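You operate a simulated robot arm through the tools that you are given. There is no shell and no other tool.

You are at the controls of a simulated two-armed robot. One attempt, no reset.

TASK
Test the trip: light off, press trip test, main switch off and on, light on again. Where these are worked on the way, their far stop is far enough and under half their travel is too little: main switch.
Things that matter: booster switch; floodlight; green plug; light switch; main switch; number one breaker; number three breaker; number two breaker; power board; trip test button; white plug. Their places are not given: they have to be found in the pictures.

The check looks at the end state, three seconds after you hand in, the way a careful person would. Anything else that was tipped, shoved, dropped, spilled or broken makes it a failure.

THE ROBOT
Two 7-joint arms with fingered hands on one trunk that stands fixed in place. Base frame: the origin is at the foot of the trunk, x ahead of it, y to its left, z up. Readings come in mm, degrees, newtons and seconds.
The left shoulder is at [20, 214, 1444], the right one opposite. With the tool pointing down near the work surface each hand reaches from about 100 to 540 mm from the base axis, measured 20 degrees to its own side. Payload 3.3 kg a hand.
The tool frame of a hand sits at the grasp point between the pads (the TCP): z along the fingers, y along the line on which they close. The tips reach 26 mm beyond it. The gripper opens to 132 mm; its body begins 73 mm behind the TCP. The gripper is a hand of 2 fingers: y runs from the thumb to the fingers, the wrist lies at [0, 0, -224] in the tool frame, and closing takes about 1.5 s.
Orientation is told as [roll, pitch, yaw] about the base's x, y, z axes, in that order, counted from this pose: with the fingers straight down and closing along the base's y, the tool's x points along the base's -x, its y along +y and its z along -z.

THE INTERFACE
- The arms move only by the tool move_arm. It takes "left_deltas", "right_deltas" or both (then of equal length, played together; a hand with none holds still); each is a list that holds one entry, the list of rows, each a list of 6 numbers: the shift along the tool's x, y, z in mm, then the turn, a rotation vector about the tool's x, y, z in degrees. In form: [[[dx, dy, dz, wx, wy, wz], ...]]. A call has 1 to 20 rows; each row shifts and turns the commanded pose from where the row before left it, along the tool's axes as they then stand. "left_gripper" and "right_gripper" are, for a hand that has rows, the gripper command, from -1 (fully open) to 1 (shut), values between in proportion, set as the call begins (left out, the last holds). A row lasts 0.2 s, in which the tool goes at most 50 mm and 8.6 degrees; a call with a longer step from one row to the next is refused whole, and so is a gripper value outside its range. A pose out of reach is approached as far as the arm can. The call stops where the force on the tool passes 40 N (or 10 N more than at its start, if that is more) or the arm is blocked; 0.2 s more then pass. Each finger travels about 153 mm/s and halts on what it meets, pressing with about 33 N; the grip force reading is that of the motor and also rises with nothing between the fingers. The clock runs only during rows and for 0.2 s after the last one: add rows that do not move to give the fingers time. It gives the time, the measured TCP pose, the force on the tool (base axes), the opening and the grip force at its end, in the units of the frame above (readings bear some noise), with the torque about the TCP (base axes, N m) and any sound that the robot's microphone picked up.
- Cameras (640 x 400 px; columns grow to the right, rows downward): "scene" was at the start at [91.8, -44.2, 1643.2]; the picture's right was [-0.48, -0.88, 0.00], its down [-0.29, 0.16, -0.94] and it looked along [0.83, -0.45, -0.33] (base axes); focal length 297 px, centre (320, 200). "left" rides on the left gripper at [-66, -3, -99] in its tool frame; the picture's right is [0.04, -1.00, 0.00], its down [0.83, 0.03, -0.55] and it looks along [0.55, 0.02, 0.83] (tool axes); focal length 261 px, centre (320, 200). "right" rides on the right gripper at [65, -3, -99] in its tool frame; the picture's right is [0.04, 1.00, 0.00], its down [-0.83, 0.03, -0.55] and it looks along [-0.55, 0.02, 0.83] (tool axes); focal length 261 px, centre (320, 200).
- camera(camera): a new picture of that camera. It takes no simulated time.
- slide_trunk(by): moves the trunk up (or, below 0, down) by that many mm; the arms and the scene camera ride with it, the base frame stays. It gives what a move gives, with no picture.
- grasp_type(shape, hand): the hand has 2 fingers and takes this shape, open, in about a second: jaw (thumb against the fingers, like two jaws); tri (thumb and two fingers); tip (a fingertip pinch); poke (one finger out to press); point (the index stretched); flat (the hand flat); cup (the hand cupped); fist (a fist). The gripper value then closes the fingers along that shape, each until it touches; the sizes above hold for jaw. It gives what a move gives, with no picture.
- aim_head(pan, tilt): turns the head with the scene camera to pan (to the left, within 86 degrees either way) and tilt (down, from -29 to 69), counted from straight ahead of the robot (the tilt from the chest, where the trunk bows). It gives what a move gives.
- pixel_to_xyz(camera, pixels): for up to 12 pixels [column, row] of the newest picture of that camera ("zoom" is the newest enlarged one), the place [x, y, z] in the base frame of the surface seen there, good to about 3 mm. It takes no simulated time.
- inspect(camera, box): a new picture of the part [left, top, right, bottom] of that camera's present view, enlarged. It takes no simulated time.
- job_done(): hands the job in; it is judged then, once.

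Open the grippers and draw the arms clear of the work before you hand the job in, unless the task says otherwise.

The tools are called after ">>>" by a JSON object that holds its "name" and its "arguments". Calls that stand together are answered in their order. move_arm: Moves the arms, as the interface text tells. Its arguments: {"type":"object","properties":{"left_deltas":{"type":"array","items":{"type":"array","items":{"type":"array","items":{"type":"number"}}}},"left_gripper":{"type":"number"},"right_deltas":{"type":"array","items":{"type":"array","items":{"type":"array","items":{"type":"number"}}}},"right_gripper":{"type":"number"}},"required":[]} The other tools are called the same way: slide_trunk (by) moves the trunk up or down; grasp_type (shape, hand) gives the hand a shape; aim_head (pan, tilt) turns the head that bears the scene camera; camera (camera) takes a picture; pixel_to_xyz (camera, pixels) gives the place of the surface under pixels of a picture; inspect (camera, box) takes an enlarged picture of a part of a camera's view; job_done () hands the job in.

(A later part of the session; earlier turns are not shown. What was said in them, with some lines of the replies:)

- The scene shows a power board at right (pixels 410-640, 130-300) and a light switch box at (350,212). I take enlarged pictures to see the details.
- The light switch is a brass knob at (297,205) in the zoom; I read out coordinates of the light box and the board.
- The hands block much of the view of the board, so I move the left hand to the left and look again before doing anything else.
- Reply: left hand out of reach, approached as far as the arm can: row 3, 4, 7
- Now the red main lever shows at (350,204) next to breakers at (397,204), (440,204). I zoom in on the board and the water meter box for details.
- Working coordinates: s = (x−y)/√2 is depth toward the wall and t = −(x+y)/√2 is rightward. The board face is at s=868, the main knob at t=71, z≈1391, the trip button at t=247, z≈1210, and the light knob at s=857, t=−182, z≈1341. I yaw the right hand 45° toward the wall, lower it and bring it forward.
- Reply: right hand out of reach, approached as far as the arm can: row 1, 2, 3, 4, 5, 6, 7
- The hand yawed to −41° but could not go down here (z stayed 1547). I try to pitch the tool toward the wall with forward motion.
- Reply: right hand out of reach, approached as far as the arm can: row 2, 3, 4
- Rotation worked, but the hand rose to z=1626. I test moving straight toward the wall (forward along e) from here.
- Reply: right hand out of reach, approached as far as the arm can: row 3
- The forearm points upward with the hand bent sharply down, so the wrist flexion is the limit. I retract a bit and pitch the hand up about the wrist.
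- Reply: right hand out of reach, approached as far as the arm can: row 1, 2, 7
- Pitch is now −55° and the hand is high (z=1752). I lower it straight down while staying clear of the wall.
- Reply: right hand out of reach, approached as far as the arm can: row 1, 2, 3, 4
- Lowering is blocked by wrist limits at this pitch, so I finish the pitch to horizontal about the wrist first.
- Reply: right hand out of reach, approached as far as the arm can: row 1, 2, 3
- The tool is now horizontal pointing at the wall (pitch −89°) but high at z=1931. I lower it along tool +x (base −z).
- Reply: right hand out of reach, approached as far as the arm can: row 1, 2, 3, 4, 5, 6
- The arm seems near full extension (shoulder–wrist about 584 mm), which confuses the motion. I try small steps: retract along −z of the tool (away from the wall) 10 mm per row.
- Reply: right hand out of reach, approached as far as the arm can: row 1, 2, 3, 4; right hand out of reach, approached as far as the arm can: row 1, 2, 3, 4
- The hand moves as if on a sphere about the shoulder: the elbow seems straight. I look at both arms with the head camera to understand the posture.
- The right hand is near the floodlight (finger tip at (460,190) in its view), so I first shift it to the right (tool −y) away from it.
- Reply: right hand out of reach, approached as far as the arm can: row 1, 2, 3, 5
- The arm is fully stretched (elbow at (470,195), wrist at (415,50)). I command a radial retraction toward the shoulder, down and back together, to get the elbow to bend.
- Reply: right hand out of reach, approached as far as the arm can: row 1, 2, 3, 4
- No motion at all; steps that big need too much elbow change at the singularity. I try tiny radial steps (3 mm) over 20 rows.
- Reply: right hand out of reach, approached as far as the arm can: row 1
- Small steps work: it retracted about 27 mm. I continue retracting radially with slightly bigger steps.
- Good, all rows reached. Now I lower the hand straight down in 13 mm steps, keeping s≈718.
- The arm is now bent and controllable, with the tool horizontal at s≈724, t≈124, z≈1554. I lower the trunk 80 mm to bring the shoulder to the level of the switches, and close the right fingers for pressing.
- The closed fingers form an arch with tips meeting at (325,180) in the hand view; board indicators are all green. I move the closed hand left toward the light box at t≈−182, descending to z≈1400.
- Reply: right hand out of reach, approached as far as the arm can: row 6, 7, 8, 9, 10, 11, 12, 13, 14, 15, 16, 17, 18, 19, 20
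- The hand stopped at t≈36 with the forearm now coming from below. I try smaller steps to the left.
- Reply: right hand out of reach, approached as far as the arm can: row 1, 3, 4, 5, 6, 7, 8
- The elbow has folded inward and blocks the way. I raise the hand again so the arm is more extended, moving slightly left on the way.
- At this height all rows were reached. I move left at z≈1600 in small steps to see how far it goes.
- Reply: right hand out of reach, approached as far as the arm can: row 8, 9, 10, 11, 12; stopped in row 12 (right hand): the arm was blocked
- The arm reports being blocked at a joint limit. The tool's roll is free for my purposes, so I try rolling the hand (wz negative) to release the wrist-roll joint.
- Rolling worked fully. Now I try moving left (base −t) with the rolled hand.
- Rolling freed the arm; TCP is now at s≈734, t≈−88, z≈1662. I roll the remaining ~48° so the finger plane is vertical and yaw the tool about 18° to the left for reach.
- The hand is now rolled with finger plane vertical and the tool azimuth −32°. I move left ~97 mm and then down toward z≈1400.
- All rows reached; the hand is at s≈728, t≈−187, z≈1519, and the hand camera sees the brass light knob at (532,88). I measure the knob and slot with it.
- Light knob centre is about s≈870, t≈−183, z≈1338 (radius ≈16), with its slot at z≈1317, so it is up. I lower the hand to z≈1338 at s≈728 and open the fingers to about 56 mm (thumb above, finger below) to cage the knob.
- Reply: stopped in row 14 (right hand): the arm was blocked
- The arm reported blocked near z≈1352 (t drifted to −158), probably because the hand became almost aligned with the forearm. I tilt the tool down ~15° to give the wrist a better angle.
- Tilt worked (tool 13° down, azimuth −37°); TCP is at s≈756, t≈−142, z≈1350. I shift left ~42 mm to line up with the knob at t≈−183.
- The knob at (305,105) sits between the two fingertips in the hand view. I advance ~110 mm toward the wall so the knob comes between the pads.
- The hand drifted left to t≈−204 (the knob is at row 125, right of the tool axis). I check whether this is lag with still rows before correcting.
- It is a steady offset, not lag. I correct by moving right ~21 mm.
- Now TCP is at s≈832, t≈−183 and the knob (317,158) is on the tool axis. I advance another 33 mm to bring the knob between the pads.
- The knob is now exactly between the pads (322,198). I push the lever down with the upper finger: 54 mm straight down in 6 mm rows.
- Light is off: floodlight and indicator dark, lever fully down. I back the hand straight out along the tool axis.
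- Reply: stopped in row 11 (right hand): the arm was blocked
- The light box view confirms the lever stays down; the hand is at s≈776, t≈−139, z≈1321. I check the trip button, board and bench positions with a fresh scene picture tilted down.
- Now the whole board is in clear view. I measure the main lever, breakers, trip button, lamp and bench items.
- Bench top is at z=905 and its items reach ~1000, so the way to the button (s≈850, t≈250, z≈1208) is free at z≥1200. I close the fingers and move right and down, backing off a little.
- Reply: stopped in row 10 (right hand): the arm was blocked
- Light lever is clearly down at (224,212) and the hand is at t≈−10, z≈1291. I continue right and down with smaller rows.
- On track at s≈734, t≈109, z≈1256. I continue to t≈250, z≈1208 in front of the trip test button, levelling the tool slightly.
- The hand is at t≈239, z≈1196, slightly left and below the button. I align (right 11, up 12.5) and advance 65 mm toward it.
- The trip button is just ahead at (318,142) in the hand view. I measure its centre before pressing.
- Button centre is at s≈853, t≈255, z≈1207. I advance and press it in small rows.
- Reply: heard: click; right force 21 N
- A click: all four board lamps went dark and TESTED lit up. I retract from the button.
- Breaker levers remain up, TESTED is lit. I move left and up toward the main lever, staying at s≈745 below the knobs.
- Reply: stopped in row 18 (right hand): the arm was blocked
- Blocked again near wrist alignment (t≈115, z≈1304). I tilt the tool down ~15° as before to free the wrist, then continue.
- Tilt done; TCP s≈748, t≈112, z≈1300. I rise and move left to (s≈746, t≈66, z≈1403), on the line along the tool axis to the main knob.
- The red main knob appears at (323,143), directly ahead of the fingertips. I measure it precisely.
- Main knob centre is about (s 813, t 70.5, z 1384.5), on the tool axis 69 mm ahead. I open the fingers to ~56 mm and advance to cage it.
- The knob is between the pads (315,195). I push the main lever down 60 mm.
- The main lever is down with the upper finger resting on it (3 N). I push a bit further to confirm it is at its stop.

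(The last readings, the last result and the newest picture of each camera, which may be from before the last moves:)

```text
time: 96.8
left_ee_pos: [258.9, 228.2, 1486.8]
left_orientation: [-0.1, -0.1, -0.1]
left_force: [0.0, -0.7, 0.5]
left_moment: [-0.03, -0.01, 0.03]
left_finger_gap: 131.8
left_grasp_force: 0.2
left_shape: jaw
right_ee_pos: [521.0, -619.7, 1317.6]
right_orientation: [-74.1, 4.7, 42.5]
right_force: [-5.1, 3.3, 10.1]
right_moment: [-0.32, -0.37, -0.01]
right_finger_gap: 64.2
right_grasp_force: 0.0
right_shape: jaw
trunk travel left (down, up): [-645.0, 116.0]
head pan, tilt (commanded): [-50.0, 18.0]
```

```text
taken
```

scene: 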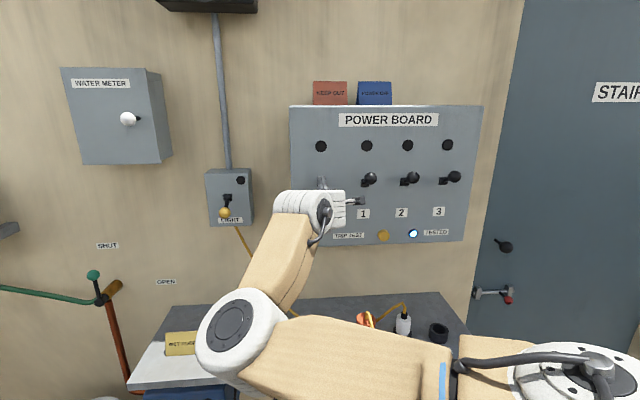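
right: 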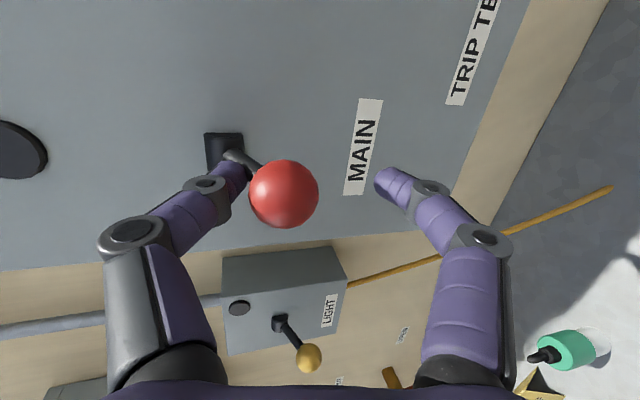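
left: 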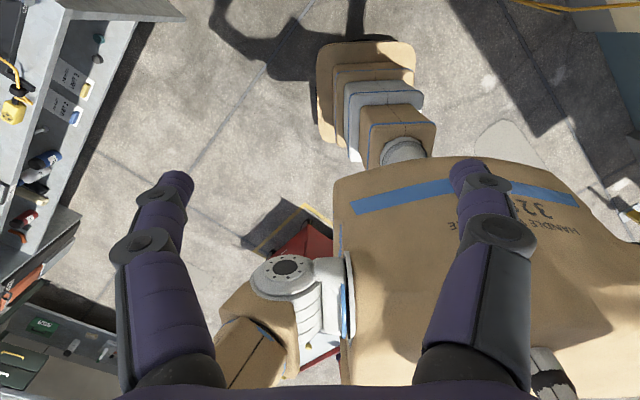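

Force rose to 10 N with the knob unmoved, so the lever is at its far (off) stop. Now I lift it back up to on: 84 mm up.

>>> {"name": "move_arm", "arguments": {"right_deltas": [[[0.5, -5.75, -1.66, 0, 0, 0], [0.5, -5.75, -1.66, 0, 0, 0], [0.5, -5.75, -1.66, 0, 0, 0], [0.5, -5.75, -1.66, 0, 0, 0], [0.5, -5.75, -1.66, 0, 0, 0], [0.5, -5.75, -1.66, 0, 0, 0], [0.5, -5.75, -1.66, 0, 0, 0], [0.5, -5.75, -1.66, 0, 0, 0], [0.5, -5.75, -1.66, 0, 0, 0], [0.5, -5.75, -1.66, 0, 0, 0], [0.5, -5.75, -1.66, 0, 0, 0], [0.5, -5.75, -1.66, 0, 0, 0], [0.5, -5.75, -1.66, 0, 0, 0], [0.5, -5.75, -1.66, 0, 0, 0]]]}}

>>> {"name": "camera", "arguments": {"camera": "right"}}

>>> {"name": "camera", "arguments": {"camera": "scene"}}

```text
time: 99.8
left_ee_pos: [261.1, 227.2, 1487.0]
left_orientation: [0.0, 0.0, -0.1]
left_force: [0.5, 0.2, -1.1]
left_moment: [0.0, 0.0, 0.03]
left_finger_gap: 132.2
left_grasp_force: 0.1
left_shape: jaw
right_ee_pos: [523.2, -621.9, 1400.2]
right_orientation: [-73.9, 4.7, 42.7]
right_force: [0.2, -0.3, -1.5]
right_moment: [-0.02, -0.01, -0.02]
right_finger_gap: 56.7
right_grasp_force: 0.0
right_shape: jaw
trunk travel left (down, up): [-645.0, 116.0]
head pan, tilt (commanded): [-50.0, 18.0]
```

```text
taken
```

right: 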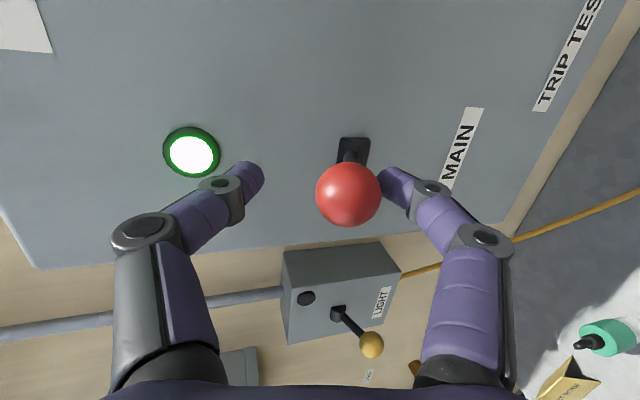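

```text
taken
```

scene: 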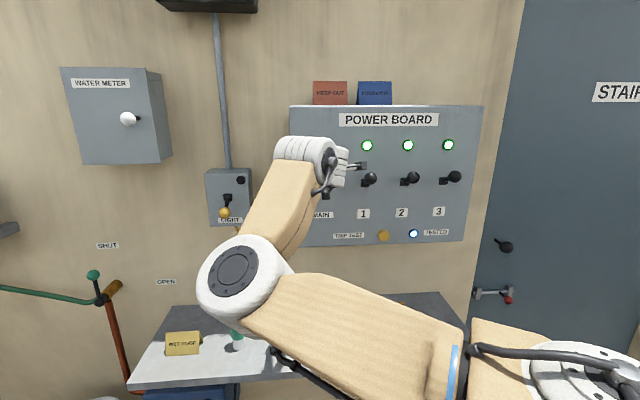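

Main is back on: all four lamps are green again and TESTED is lit. I push up slightly more to ensure it is on its stop, then return to centre and back out.

>>> {"name": "move_arm", "arguments": {"right_deltas": [[[0.25, -2.9, -0.83, 0, 0, 0], [0.25, -2.9, -0.83, 0, 0, 0], [0, 0, 0, 0, 0, 0]]]}}

```text
time: 100.6
left_ee_pos: [261.4, 227.7, 1486.2]
left_orientation: [0.1, 0.0, 0.0]
left_force: [0.0, 0.7, -0.2]
left_moment: [0.02, 0.01, 0.01]
left_finger_gap: 132.0
left_grasp_force: 0.1
left_shape: jaw
right_ee_pos: [523.8, -622.7, 1405.0]
right_orientation: [-73.9, 4.7, 42.7]
right_force: [-1.2, 1.1, -1.7]
right_moment: [0.05, 0.01, 0.01]
right_finger_gap: 58.8
right_grasp_force: 0.0
right_shape: jaw
trunk travel left (down, up): [-645.0, 116.0]
head pan, tilt (commanded): [-50.0, 18.0]
```

Lever is firmly up. I re-centre the fingers around the knob and withdraw along the tool axis.

>>> {"name": "move_arm", "arguments": {"right_deltas": [[[-0.45, 5.2, 1.5, 0, 0, 0], [-0.45, 5.2, 1.5, 0, 0, 0], [-0.45, 5.2, 1.5, 0, 0, 0], [0, 0, -8, 0, 0, 0], [0, 0, -8, 0, 0, 0], [0, 0, -8, 0, 0, 0], [0, 0, -8, 0, 0, 0], [0, 0, -8, 0, 0, 0], [0, 0, -8, 0, 0, 0], [0, 0, -8, 0, 0, 0], [0, 0, -8, 0, 0, 0], [0, 0, -6, 0, 0, 0]]]}}

>>> {"name": "camera", "arguments": {"camera": "right"}}

>>> {"name": "camera", "arguments": {"camera": "scene"}}

```text
time: 103.2
left_ee_pos: [261.4, 226.5, 1486.7]
left_orientation: [-0.1, 0.0, 0.0]
left_force: [-0.1, 0.2, -0.5]
left_moment: [-0.01, -0.01, 0.03]
left_finger_gap: 132.0
left_grasp_force: 0.0
left_shape: jaw
right_ee_pos: [477.6, -571.6, 1410.7]
right_orientation: [-73.9, 4.8, 42.7]
right_force: [-0.3, 0.1, 0.1]
right_moment: [-0.01, 0.01, 0.04]
right_finger_gap: 56.6
right_grasp_force: 0.1
right_shape: jaw
trunk travel left (down, up): [-645.0, 116.0]
head pan, tilt (commanded): [-50.0, 18.0]
```

```text
taken
```

right: 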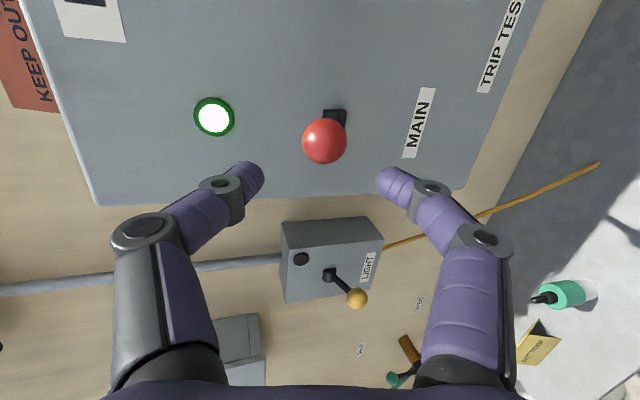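

```text
taken
```

scene: 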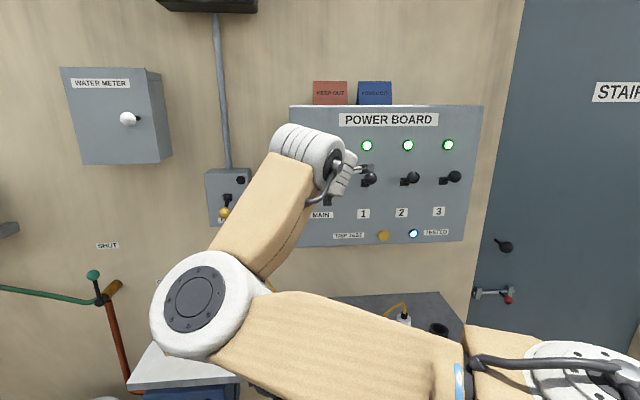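

Hand is clear at s≈742, t≈66, z≈1411. I move left toward the light box in 9 mm rows.

>>> {"name": "move_arm", "arguments": {"right_deltas": [[[-9, -0.4, -0.2, 0, 0, 0], [-9, -0.4, -0.2, 0, 0, 0], [-9, -0.4, -0.2, 0, 0, 0], [-9, -0.4, -0.2, 0, 0, 0], [-9, -0.4, -0.2, 0, 0, 0], [-9, -0.4, -0.2, 0, 0, 0], [-9, -0.4, -0.2, 0, 0, 0], [-9, -0.4, -0.2, 0, 0, 0], [-9, -0.4, -0.2, 0, 0, 0], [-9, -0.4, -0.2, 0, 0, 0], [-9, -0.4, -0.2, 0, 0, 0], [-9, -0.4, -0.2, 0, 0, 0], [-9, -0.4, -0.2, 0, 0, 0], [-9, -0.4, -0.2, 0, 0, 0], [-9, -0.4, -0.2, 0, 0, 0], [-9, -0.4, -0.2, 0, 0, 0]]]}}

>>> {"name": "camera", "arguments": {"camera": "scene"}}

```text
time: 106.6
left_ee_pos: [261.1, 227.7, 1485.9]
left_orientation: [0.0, 0.1, 0.1]
left_force: [-0.5, 0.2, 0.2]
left_moment: [0.02, -0.02, 0.0]
left_finger_gap: 131.9
left_grasp_force: 0.0
left_shape: jaw
right_ee_pos: [580.0, -482.7, 1409.5]
right_orientation: [-74.1, 4.7, 41.6]
right_force: [-1.0, -0.2, -0.1]
right_moment: [0.01, 0.01, 0.0]
right_finger_gap: 56.6
right_grasp_force: 0.0
right_shape: jaw
trunk travel left (down, up): [-645.0, 116.0]
head pan, tilt (commanded): [-50.0, 18.0]
```

```text
taken
```

scene: 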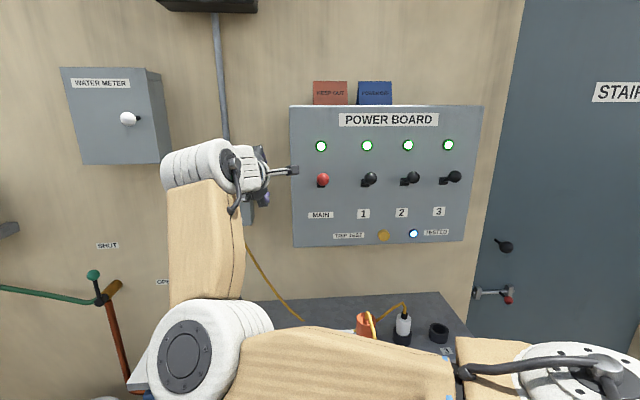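

Board is all green, main up. I continue left ~110 mm, lowering 40 mm and yawing the tool ~10° left.

>>> {"name": "move_arm", "arguments": {"right_deltas": [[[-8.06, 2.2, 0.3, 0, -0.7, 0], [-8.06, 2.2, 0.3, 0, -0.7, 0], [-8.06, 2.2, 0.3, 0, -0.7, 0], [-8.06, 2.2, 0.3, 0, -0.7, 0], [-8.06, 2.2, 0.3, 0, -0.7, 0], [-8.06, 2.2, 0.3, 0, -0.7, 0], [-8.06, 2.2, 0.3, 0, -0.7, 0], [-8.06, 2.2, 0.3, 0, -0.7, 0], [-8.06, 2.2, 0.3, 0, -0.7, 0], [-8.06, 2.2, 0.3, 0, -0.7, 0], [-8.06, 2.2, 0.3, 0, -0.7, 0], [-8.06, 2.2, 0.3, 0, -0.7, 0], [-8.06, 2.2, 0.3, 0, -0.7, 0], [-8.06, 2.2, 0.3, 0, -0.7, 0]]]}}

>>> {"name": "camera", "arguments": {"camera": "right"}}

```text
time: 109.6
left_ee_pos: [261.1, 227.8, 1487.4]
left_orientation: [0.0, 0.0, 0.0]
left_force: [-0.4, 0.5, -0.2]
left_moment: [0.02, 0.01, -0.05]
left_finger_gap: 131.9
left_grasp_force: 0.1
left_shape: jaw
right_ee_pos: [653.2, -402.6, 1371.8]
right_orientation: [-73.7, 1.7, 50.7]
right_force: [1.1, -0.7, 0.6]
right_moment: [-0.01, 0.0, 0.04]
right_finger_gap: 56.6
right_grasp_force: 0.0
right_shape: jaw
trunk travel left (down, up): [-645.0, 116.0]
head pan, tilt (commanded): [-50.0, 18.0]
```

```text
taken
```

right: 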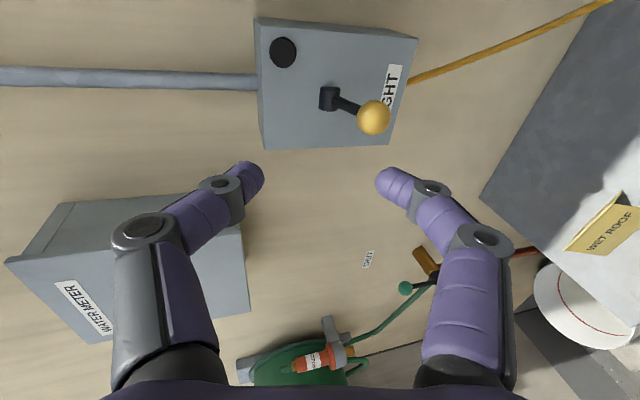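

The light lever knob (down) is at (374,117) in the hand view; I measure it.

>>> {"name": "pixel_to_xyz", "arguments": {"camera": "right", "pixels": [[374, 117], [363, 117], [385, 117], [374, 104], [374, 130], [330, 98]]}}

```text
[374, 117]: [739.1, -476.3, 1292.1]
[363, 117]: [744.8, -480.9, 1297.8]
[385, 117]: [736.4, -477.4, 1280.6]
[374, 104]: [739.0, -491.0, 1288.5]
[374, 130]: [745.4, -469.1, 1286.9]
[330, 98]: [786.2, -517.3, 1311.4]
```

Knob centre is about (s 872, t −186, z 1286). I move diagonally forward/down to line up the tool axis with it.

>>> {"name": "move_arm", "arguments": {"right_deltas": [[[0.15, 5.6, 7.5, 0, 0, 0], [0.15, 5.6, 7.5, 0, 0, 0], [0.15, 5.6, 7.5, 0, 0, 0], [0.15, 5.6, 7.5, 0, 0, 0], [0.15, 5.6, 7.5, 0, 0, 0], [0.15, 5.6, 7.5, 0, 0, 0], [0.15, 5.6, 7.5, 0, 0, 0], [0.15, 5.6, 7.5, 0, 0, 0]]]}}

>>> {"name": "camera", "arguments": {"camera": "right"}}

```text
time: 111.4
left_ee_pos: [261.8, 225.7, 1487.9]
left_orientation: [0.0, 0.1, 0.1]
left_force: [0.9, -0.2, -0.3]
left_moment: [0.01, 0.0, -0.02]
left_finger_gap: 131.8
left_grasp_force: 0.0
left_shape: jaw
right_ee_pos: [688.9, -416.8, 1308.6]
right_orientation: [-73.4, 1.7, 52.2]
right_force: [-1.3, -0.3, -0.1]
right_moment: [0.0, 0.0, 0.03]
right_finger_gap: 56.8
right_grasp_force: 0.0
right_shape: jaw
trunk travel left (down, up): [-645.0, 116.0]
head pan, tilt (commanded): [-50.0, 18.0]
```

```text
taken
```

right: 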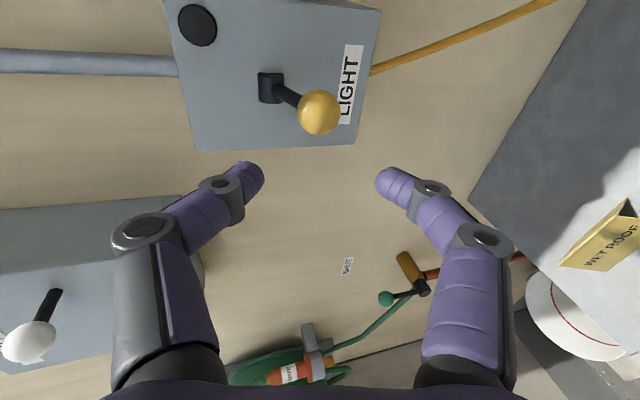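

The knob is aligned vertically (col 319) but about 16 mm to the right of the axis. I advance 60 mm while shifting right.

>>> {"name": "move_arm", "arguments": {"right_deltas": [[[2.8, -0.5, 8, 0, 0, 0], [2.8, -0.5, 8, 0, 0, 0], [2.8, -0.5, 8, 0, 0, 0], [2.8, -0.5, 8, 0, 0, 0], [2.8, -0.5, 8, 0, 0, 0], [2.8, -0.5, 8, 0, 0, 0]]]}}

>>> {"name": "camera", "arguments": {"camera": "right"}}

```text
time: 112.8
left_ee_pos: [260.8, 225.6, 1487.3]
left_orientation: [0.0, 0.0, -0.1]
left_force: [0.0, 0.7, -0.6]
left_moment: [-0.02, -0.01, 0.02]
left_finger_gap: 131.9
left_grasp_force: 0.2
left_shape: jaw
right_ee_pos: [716.9, -461.4, 1298.4]
right_orientation: [-73.4, 1.9, 52.0]
right_force: [0.0, -0.1, 0.1]
right_moment: [-0.03, 0.0, 0.03]
right_finger_gap: 56.5
right_grasp_force: 0.1
right_shape: jaw
trunk travel left (down, up): [-645.0, 116.0]
head pan, tilt (commanded): [-50.0, 18.0]
```

```text
taken
```

right: 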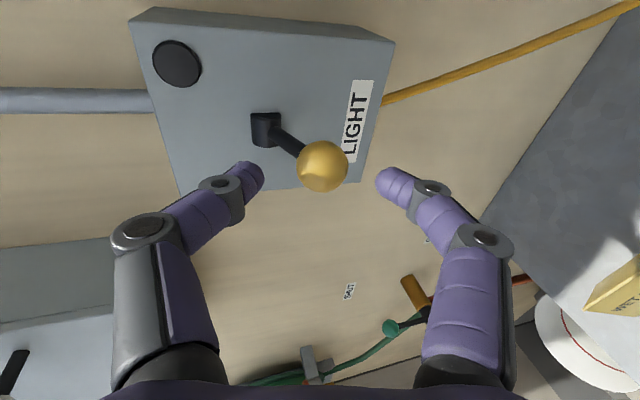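

Good alignment: knob at (322,166). I advance 36 mm so it lies between the pads.

>>> {"name": "move_arm", "arguments": {"right_deltas": [[[0.1, 0, 7.3, 0, 0, 0], [0.1, 0, 7.3, 0, 0, 0], [0.1, 0, 7.3, 0, 0, 0], [0.1, 0, 7.3, 0, 0, 0], [0.1, 0, 7.3, 0, 0, 0]]]}}

>>> {"name": "camera", "arguments": {"camera": "right"}}

```text
time: 114.0
left_ee_pos: [260.0, 227.0, 1487.1]
left_orientation: [0.0, 0.0, 0.0]
left_force: [0.3, 0.4, -0.3]
left_moment: [-0.01, 0.01, -0.02]
left_finger_gap: 132.1
left_grasp_force: 0.0
left_shape: jaw
right_ee_pos: [742.4, -483.4, 1288.0]
right_orientation: [-73.4, 1.9, 52.0]
right_force: [-1.2, 0.4, -0.5]
right_moment: [-0.01, -0.03, 0.0]
right_finger_gap: 56.6
right_grasp_force: 0.1
right_shape: jaw
trunk travel left (down, up): [-645.0, 116.0]
head pan, tilt (commanded): [-50.0, 18.0]
```

```text
taken
```

right: 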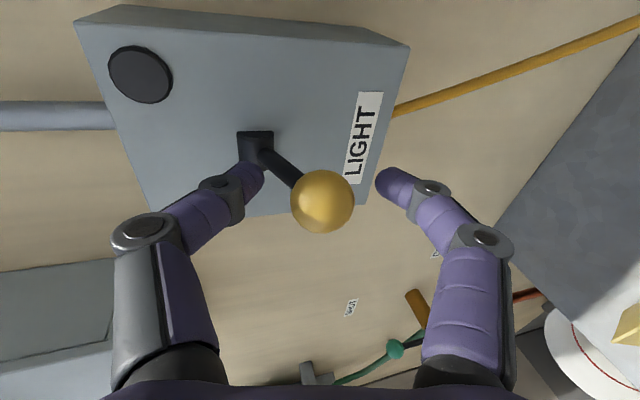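

The knob is caged (322,201). I lift the light lever up 66 mm.

>>> {"name": "move_arm", "arguments": {"right_deltas": [[[0.2, -5.75, -1.71, 0, 0, 0], [0.2, -5.75, -1.71, 0, 0, 0], [0.2, -5.75, -1.71, 0, 0, 0], [0.2, -5.75, -1.71, 0, 0, 0], [0.2, -5.75, -1.71, 0, 0, 0], [0.2, -5.75, -1.71, 0, 0, 0], [0.2, -5.75, -1.71, 0, 0, 0], [0.2, -5.75, -1.71, 0, 0, 0], [0.2, -5.75, -1.71, 0, 0, 0], [0.2, -5.75, -1.71, 0, 0, 0], [0.2, -5.75, -1.71, 0, 0, 0]]]}}

>>> {"name": "camera", "arguments": {"camera": "right"}}

>>> {"name": "camera", "arguments": {"camera": "scene"}}

```text
time: 116.4
left_ee_pos: [261.4, 227.3, 1486.5]
left_orientation: [0.0, -0.1, 0.0]
left_force: [-0.3, 0.3, 0.2]
left_moment: [0.02, -0.01, 0.0]
left_finger_gap: 131.9
left_grasp_force: 0.1
left_shape: jaw
right_ee_pos: [743.3, -482.2, 1353.0]
right_orientation: [-73.4, 2.0, 52.1]
right_force: [0.8, -0.3, -0.8]
right_moment: [0.03, 0.01, 0.02]
right_finger_gap: 56.5
right_grasp_force: 0.2
right_shape: jaw
trunk travel left (down, up): [-645.0, 116.0]
head pan, tilt (commanded): [-50.0, 18.0]
```

```text
taken
```

right: 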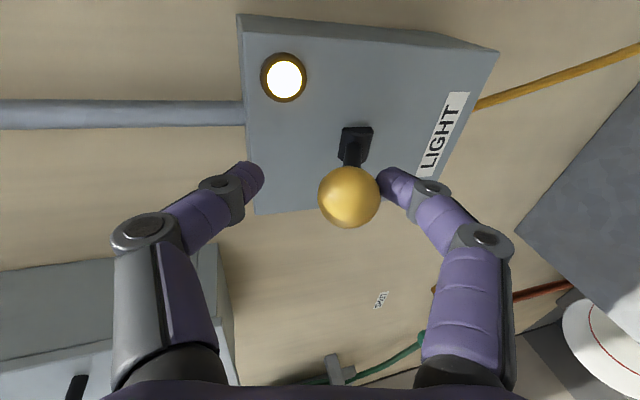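

```text
taken
```

scene: 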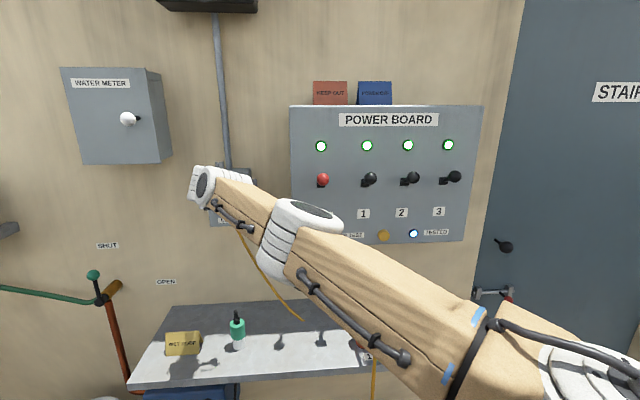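

The light indicator is on again with the lever up. I nudge up 4 mm to confirm the stop, re-centre, and begin backing out with small steps.

>>> {"name": "move_arm", "arguments": {"right_deltas": [[[0.1, -3.8, -1.1, 0, 0, 0], [0, 0, 0, 0, 0, 0], [-0.2, 5.2, 1.5, 0, 0, 0], [-0.2, 5.2, 1.5, 0, 0, 0], [-0.2, 4.2, 1.2, 0, 0, 0], [0, 0, -3, 0, 0, 0], [0, 0, -4, 0, 0, 0], [0, 0, -5, 0, 0, 0], [0, 0, -6, 0, 0, 0], [0, 0, -7, 0, 0, 0], [0, 0, -7, 0, 0, 0], [0, 0, -7, 0, 0, 0], [0, 0, -7, 0, 0, 0], [0, 0, -7, 0, 0, 0]]]}}

>>> {"name": "camera", "arguments": {"camera": "right"}}

```text
time: 119.4
left_ee_pos: [260.8, 227.7, 1488.3]
left_orientation: [0.1, 0.0, -0.1]
left_force: [0.5, -0.2, -0.2]
left_moment: [0.02, 0.03, -0.01]
left_finger_gap: 131.9
left_grasp_force: 0.0
left_shape: jaw
right_ee_pos: [703.1, -451.1, 1358.3]
right_orientation: [-73.5, 1.9, 52.1]
right_force: [0.2, -0.2, -0.5]
right_moment: [0.01, 0.01, 0.01]
right_finger_gap: 56.3
right_grasp_force: 0.1
right_shape: jaw
trunk travel left (down, up): [-645.0, 116.0]
head pan, tilt (commanded): [-50.0, 18.0]
```

```text
taken
```

right: 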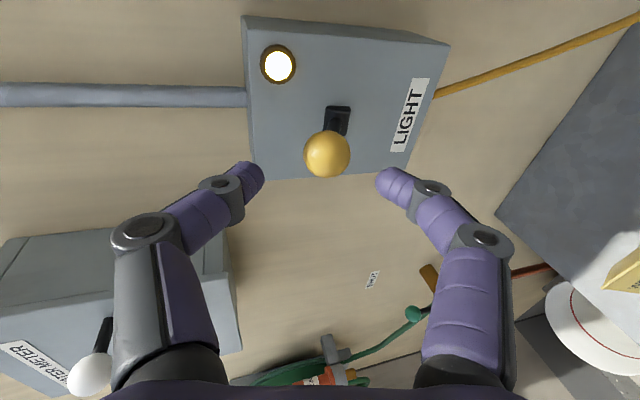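

Knob is free and lit. I retract further along the tool axis.

>>> {"name": "move_arm", "arguments": {"right_deltas": [[[0, 0, -8, 0, 0, 0], [0, 0, -8, 0, 0, 0], [0, 0, -8, 0, 0, 0], [0, 0, -8, 0, 0, 0], [0, 0, -8, 0, 0, 0], [0, 0, -8, 0, 0, 0], [0, 0, -8, 0, 0, 0], [0, 0, -8, 0, 0, 0], [0, 0, -8, 0, 0, 0], [0, 0, -8, 0, 0, 0]]]}}

>>> {"name": "aim_head", "arguments": {"pan": -45, "tilt": 8}}

>>> {"name": "camera", "arguments": {"camera": "scene"}}

```text
time: 121.8
left_ee_pos: [261.8, 226.1, 1487.1]
left_orientation: [0.0, 0.0, 0.0]
left_force: [-0.3, -0.2, -0.6]
left_moment: [-0.03, -0.02, 0.02]
left_finger_gap: 131.9
left_grasp_force: 0.1
left_shape: jaw
right_ee_pos: [644.9, -455.5, 1365.0]
right_orientation: [-70.9, 0.8, 48.6]
right_force: [0.3, -0.8, 0.4]
right_moment: [0.01, 0.0, -0.01]
right_finger_gap: 56.4
right_grasp_force: 0.0
right_shape: jaw
right hand out of reach, approached as far as the arm can: row 9, 10
trunk travel left (down, up): [-645.0, 116.0]
head pan, tilt (commanded): [-50.0, 18.0]
stopped in row 10 (right hand): the arm was blocked; the commanded pose is now the measured one
```

```text
time: 122.5
left_ee_pos: [261.1, 226.5, 1487.5]
left_orientation: [0.0, 0.0, -0.1]
left_force: [-0.6, 0.6, 1.0]
left_moment: [-0.02, 0.0, -0.02]
left_finger_gap: 131.7
left_grasp_force: 0.0
left_shape: jaw
right_ee_pos: [644.7, -453.9, 1364.8]
right_orientation: [-71.1, 0.8, 48.7]
right_force: [0.8, 0.6, -0.2]
right_moment: [0.0, 0.0, -0.02]
right_finger_gap: 56.5
right_grasp_force: 0.0
right_shape: jaw
trunk travel left (down, up): [-645.0, 116.0]
head pan, tilt (commanded): [-45.0, 8.0]
```

```text
taken
```

scene: 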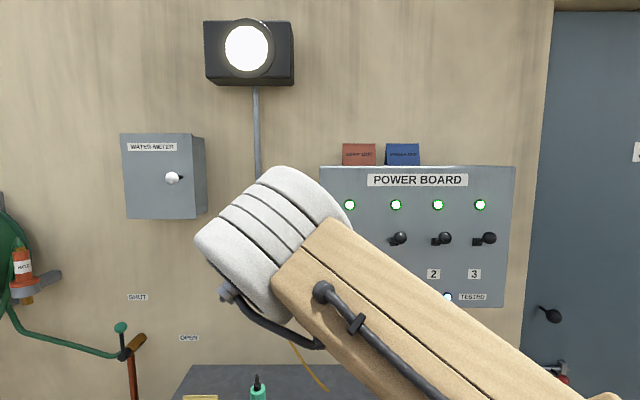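

Floodlight is lit again and all board lamps are green. I draw the hand up and back away from the wall, opening the gripper.

>>> {"name": "move_arm", "arguments": {"right_deltas": [[[1.5, -4.9, -6.2, 0, 0, 0], [1.5, -4.9, -6.2, 0, 0, 0], [1.5, -4.9, -6.2, 0, 0, 0], [1.5, -4.9, -6.2, 0, 0, 0], [1.5, -4.9, -6.2, 0, 0, 0], [1.5, -4.9, -6.2, 0, 0, 0], [1.5, -4.9, -6.2, 0, 0, 0], [1.5, -4.9, -6.2, 0, 0, 0], [1.5, -4.9, -6.2, 0, 0, 0], [1.5, -4.9, -6.2, 0, 0, 0]]]}}

>>> {"name": "camera", "arguments": {"camera": "scene"}}

>>> {"name": "camera", "arguments": {"camera": "right"}}

```text
time: 124.7
left_ee_pos: [261.2, 226.0, 1487.6]
left_orientation: [0.0, 0.0, 0.0]
left_force: [0.1, -0.4, -0.5]
left_moment: [-0.03, 0.03, 0.01]
left_finger_gap: 131.7
left_grasp_force: 0.0
left_shape: jaw
right_ee_pos: [601.3, -460.8, 1428.4]
right_orientation: [-69.7, -0.7, 47.0]
right_force: [-0.1, 0.3, 0.2]
right_moment: [0.0, 0.04, 0.02]
right_finger_gap: 56.2
right_grasp_force: 0.0
right_shape: jaw
right hand out of reach, approached as far as the arm can: row 9
trunk travel left (down, up): [-645.0, 116.0]
head pan, tilt (commanded): [-45.0, 8.0]
```

```text
taken
```

scene: 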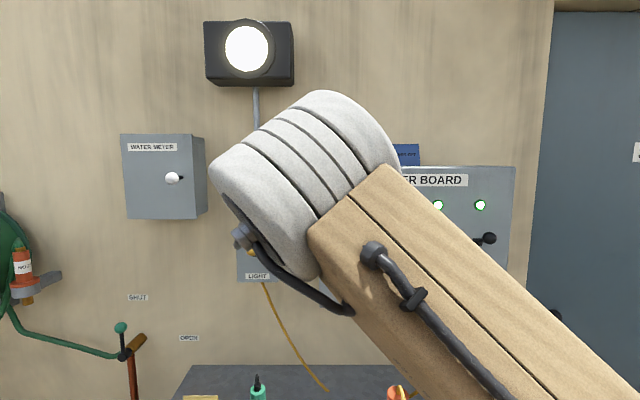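

```text
taken
```

right: 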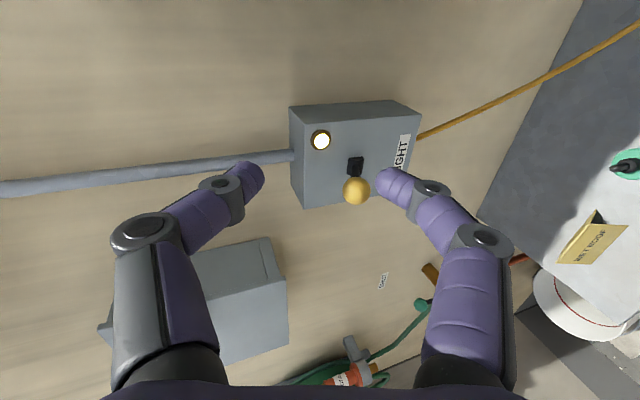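

Both the light and board are good. I pull back further and open the gripper fully.

>>> {"name": "move_arm", "arguments": {"right_deltas": [[[2.3, -2.9, -6.5, 0, 0, 0], [2.3, -2.9, -6.5, 0, 0, 0], [2.3, -2.9, -6.5, 0, 0, 0], [2.3, -2.9, -6.5, 0, 0, 0], [2.3, -2.9, -6.5, 0, 0, 0], [2.3, -2.9, -6.5, 0, 0, 0], [2.3, -2.9, -6.5, 0, 0, 0], [2.3, -2.9, -6.5, 0, 0, 0], [2.3, -2.9, -6.5, 0, 0, 0], [2.3, -2.9, -6.5, 0, 0, 0], [2.3, -2.9, -6.5, 0, 0, 0], [2.3, -2.9, -6.5, 0, 0, 0]]], "right_gripper": -1}}

>>> {"name": "camera", "arguments": {"camera": "scene"}}

>>> {"name": "camera", "arguments": {"camera": "right"}}

```text
time: 127.3
left_ee_pos: [262.0, 225.8, 1488.0]
left_orientation: [0.1, 0.0, 0.0]
left_force: [-0.2, 0.2, 0.7]
left_moment: [0.02, 0.02, -0.01]
left_finger_gap: 132.1
left_grasp_force: 0.0
left_shape: jaw
right_ee_pos: [557.9, -450.5, 1499.3]
right_orientation: [-70.8, 0.5, 49.0]
right_force: [0.3, 0.4, -0.3]
right_moment: [-0.07, 0.01, 0.0]
right_finger_gap: 131.8
right_grasp_force: 0.1
right_shape: jaw
right hand out of reach, approached as far as the arm can: row 1, 2, 3, 5, 7, 9, 10, 12
trunk travel left (down, up): [-645.0, 116.0]
head pan, tilt (commanded): [-45.0, 8.0]
```

```text
taken
```

scene: 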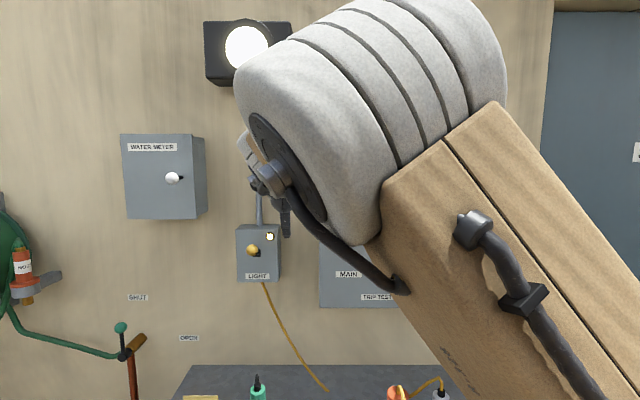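

```text
taken
```

right: 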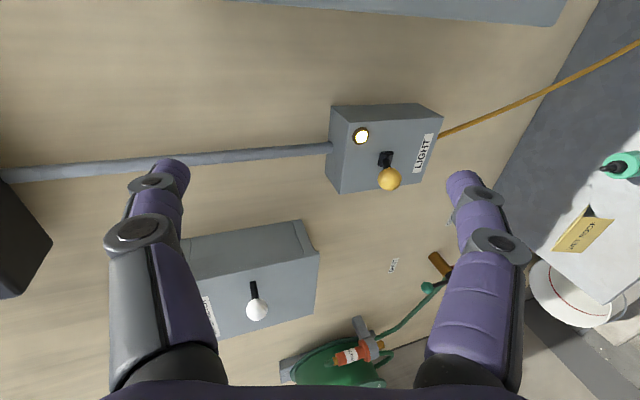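

The hand is open and clear at s≈713, z≈1499; the light is on (indicator and floodlight lit), main is up, all lamps were green and TESTED lit. I hand the job in.

>>> {"name": "job_done", "arguments": {}}

```text
The job is handed in.
```

I ran the trip test in the order you gave and handed the job in; the check's result isn't known to me.

1. **Light off:** I pushed the light switch down. The floodlight and its indicator went dark.
2. **Trip test:** I pressed the button and heard a click. All four board lamps went out and the TESTED lamp lit.
3. **Main switch off and on:** I pushed it down until it would go no further, then lifted it back up to its stop. All four board lamps came back green.
4. **Light on:** I lifted the light switch back up. The floodlight and its indicator are on again.

Breakers one, two and three were still up when I last saw them. The right arm blocked most of the board in my last pictures. My last clear view of the main switch and all four lamps was just after the light came back on, and I only drew the hand away after that.

The grippers are open and both hands are clear of the switches. Only the main switch, the light switch and the trip test button were worked, and I saw no sign that anything else was touched or moved.
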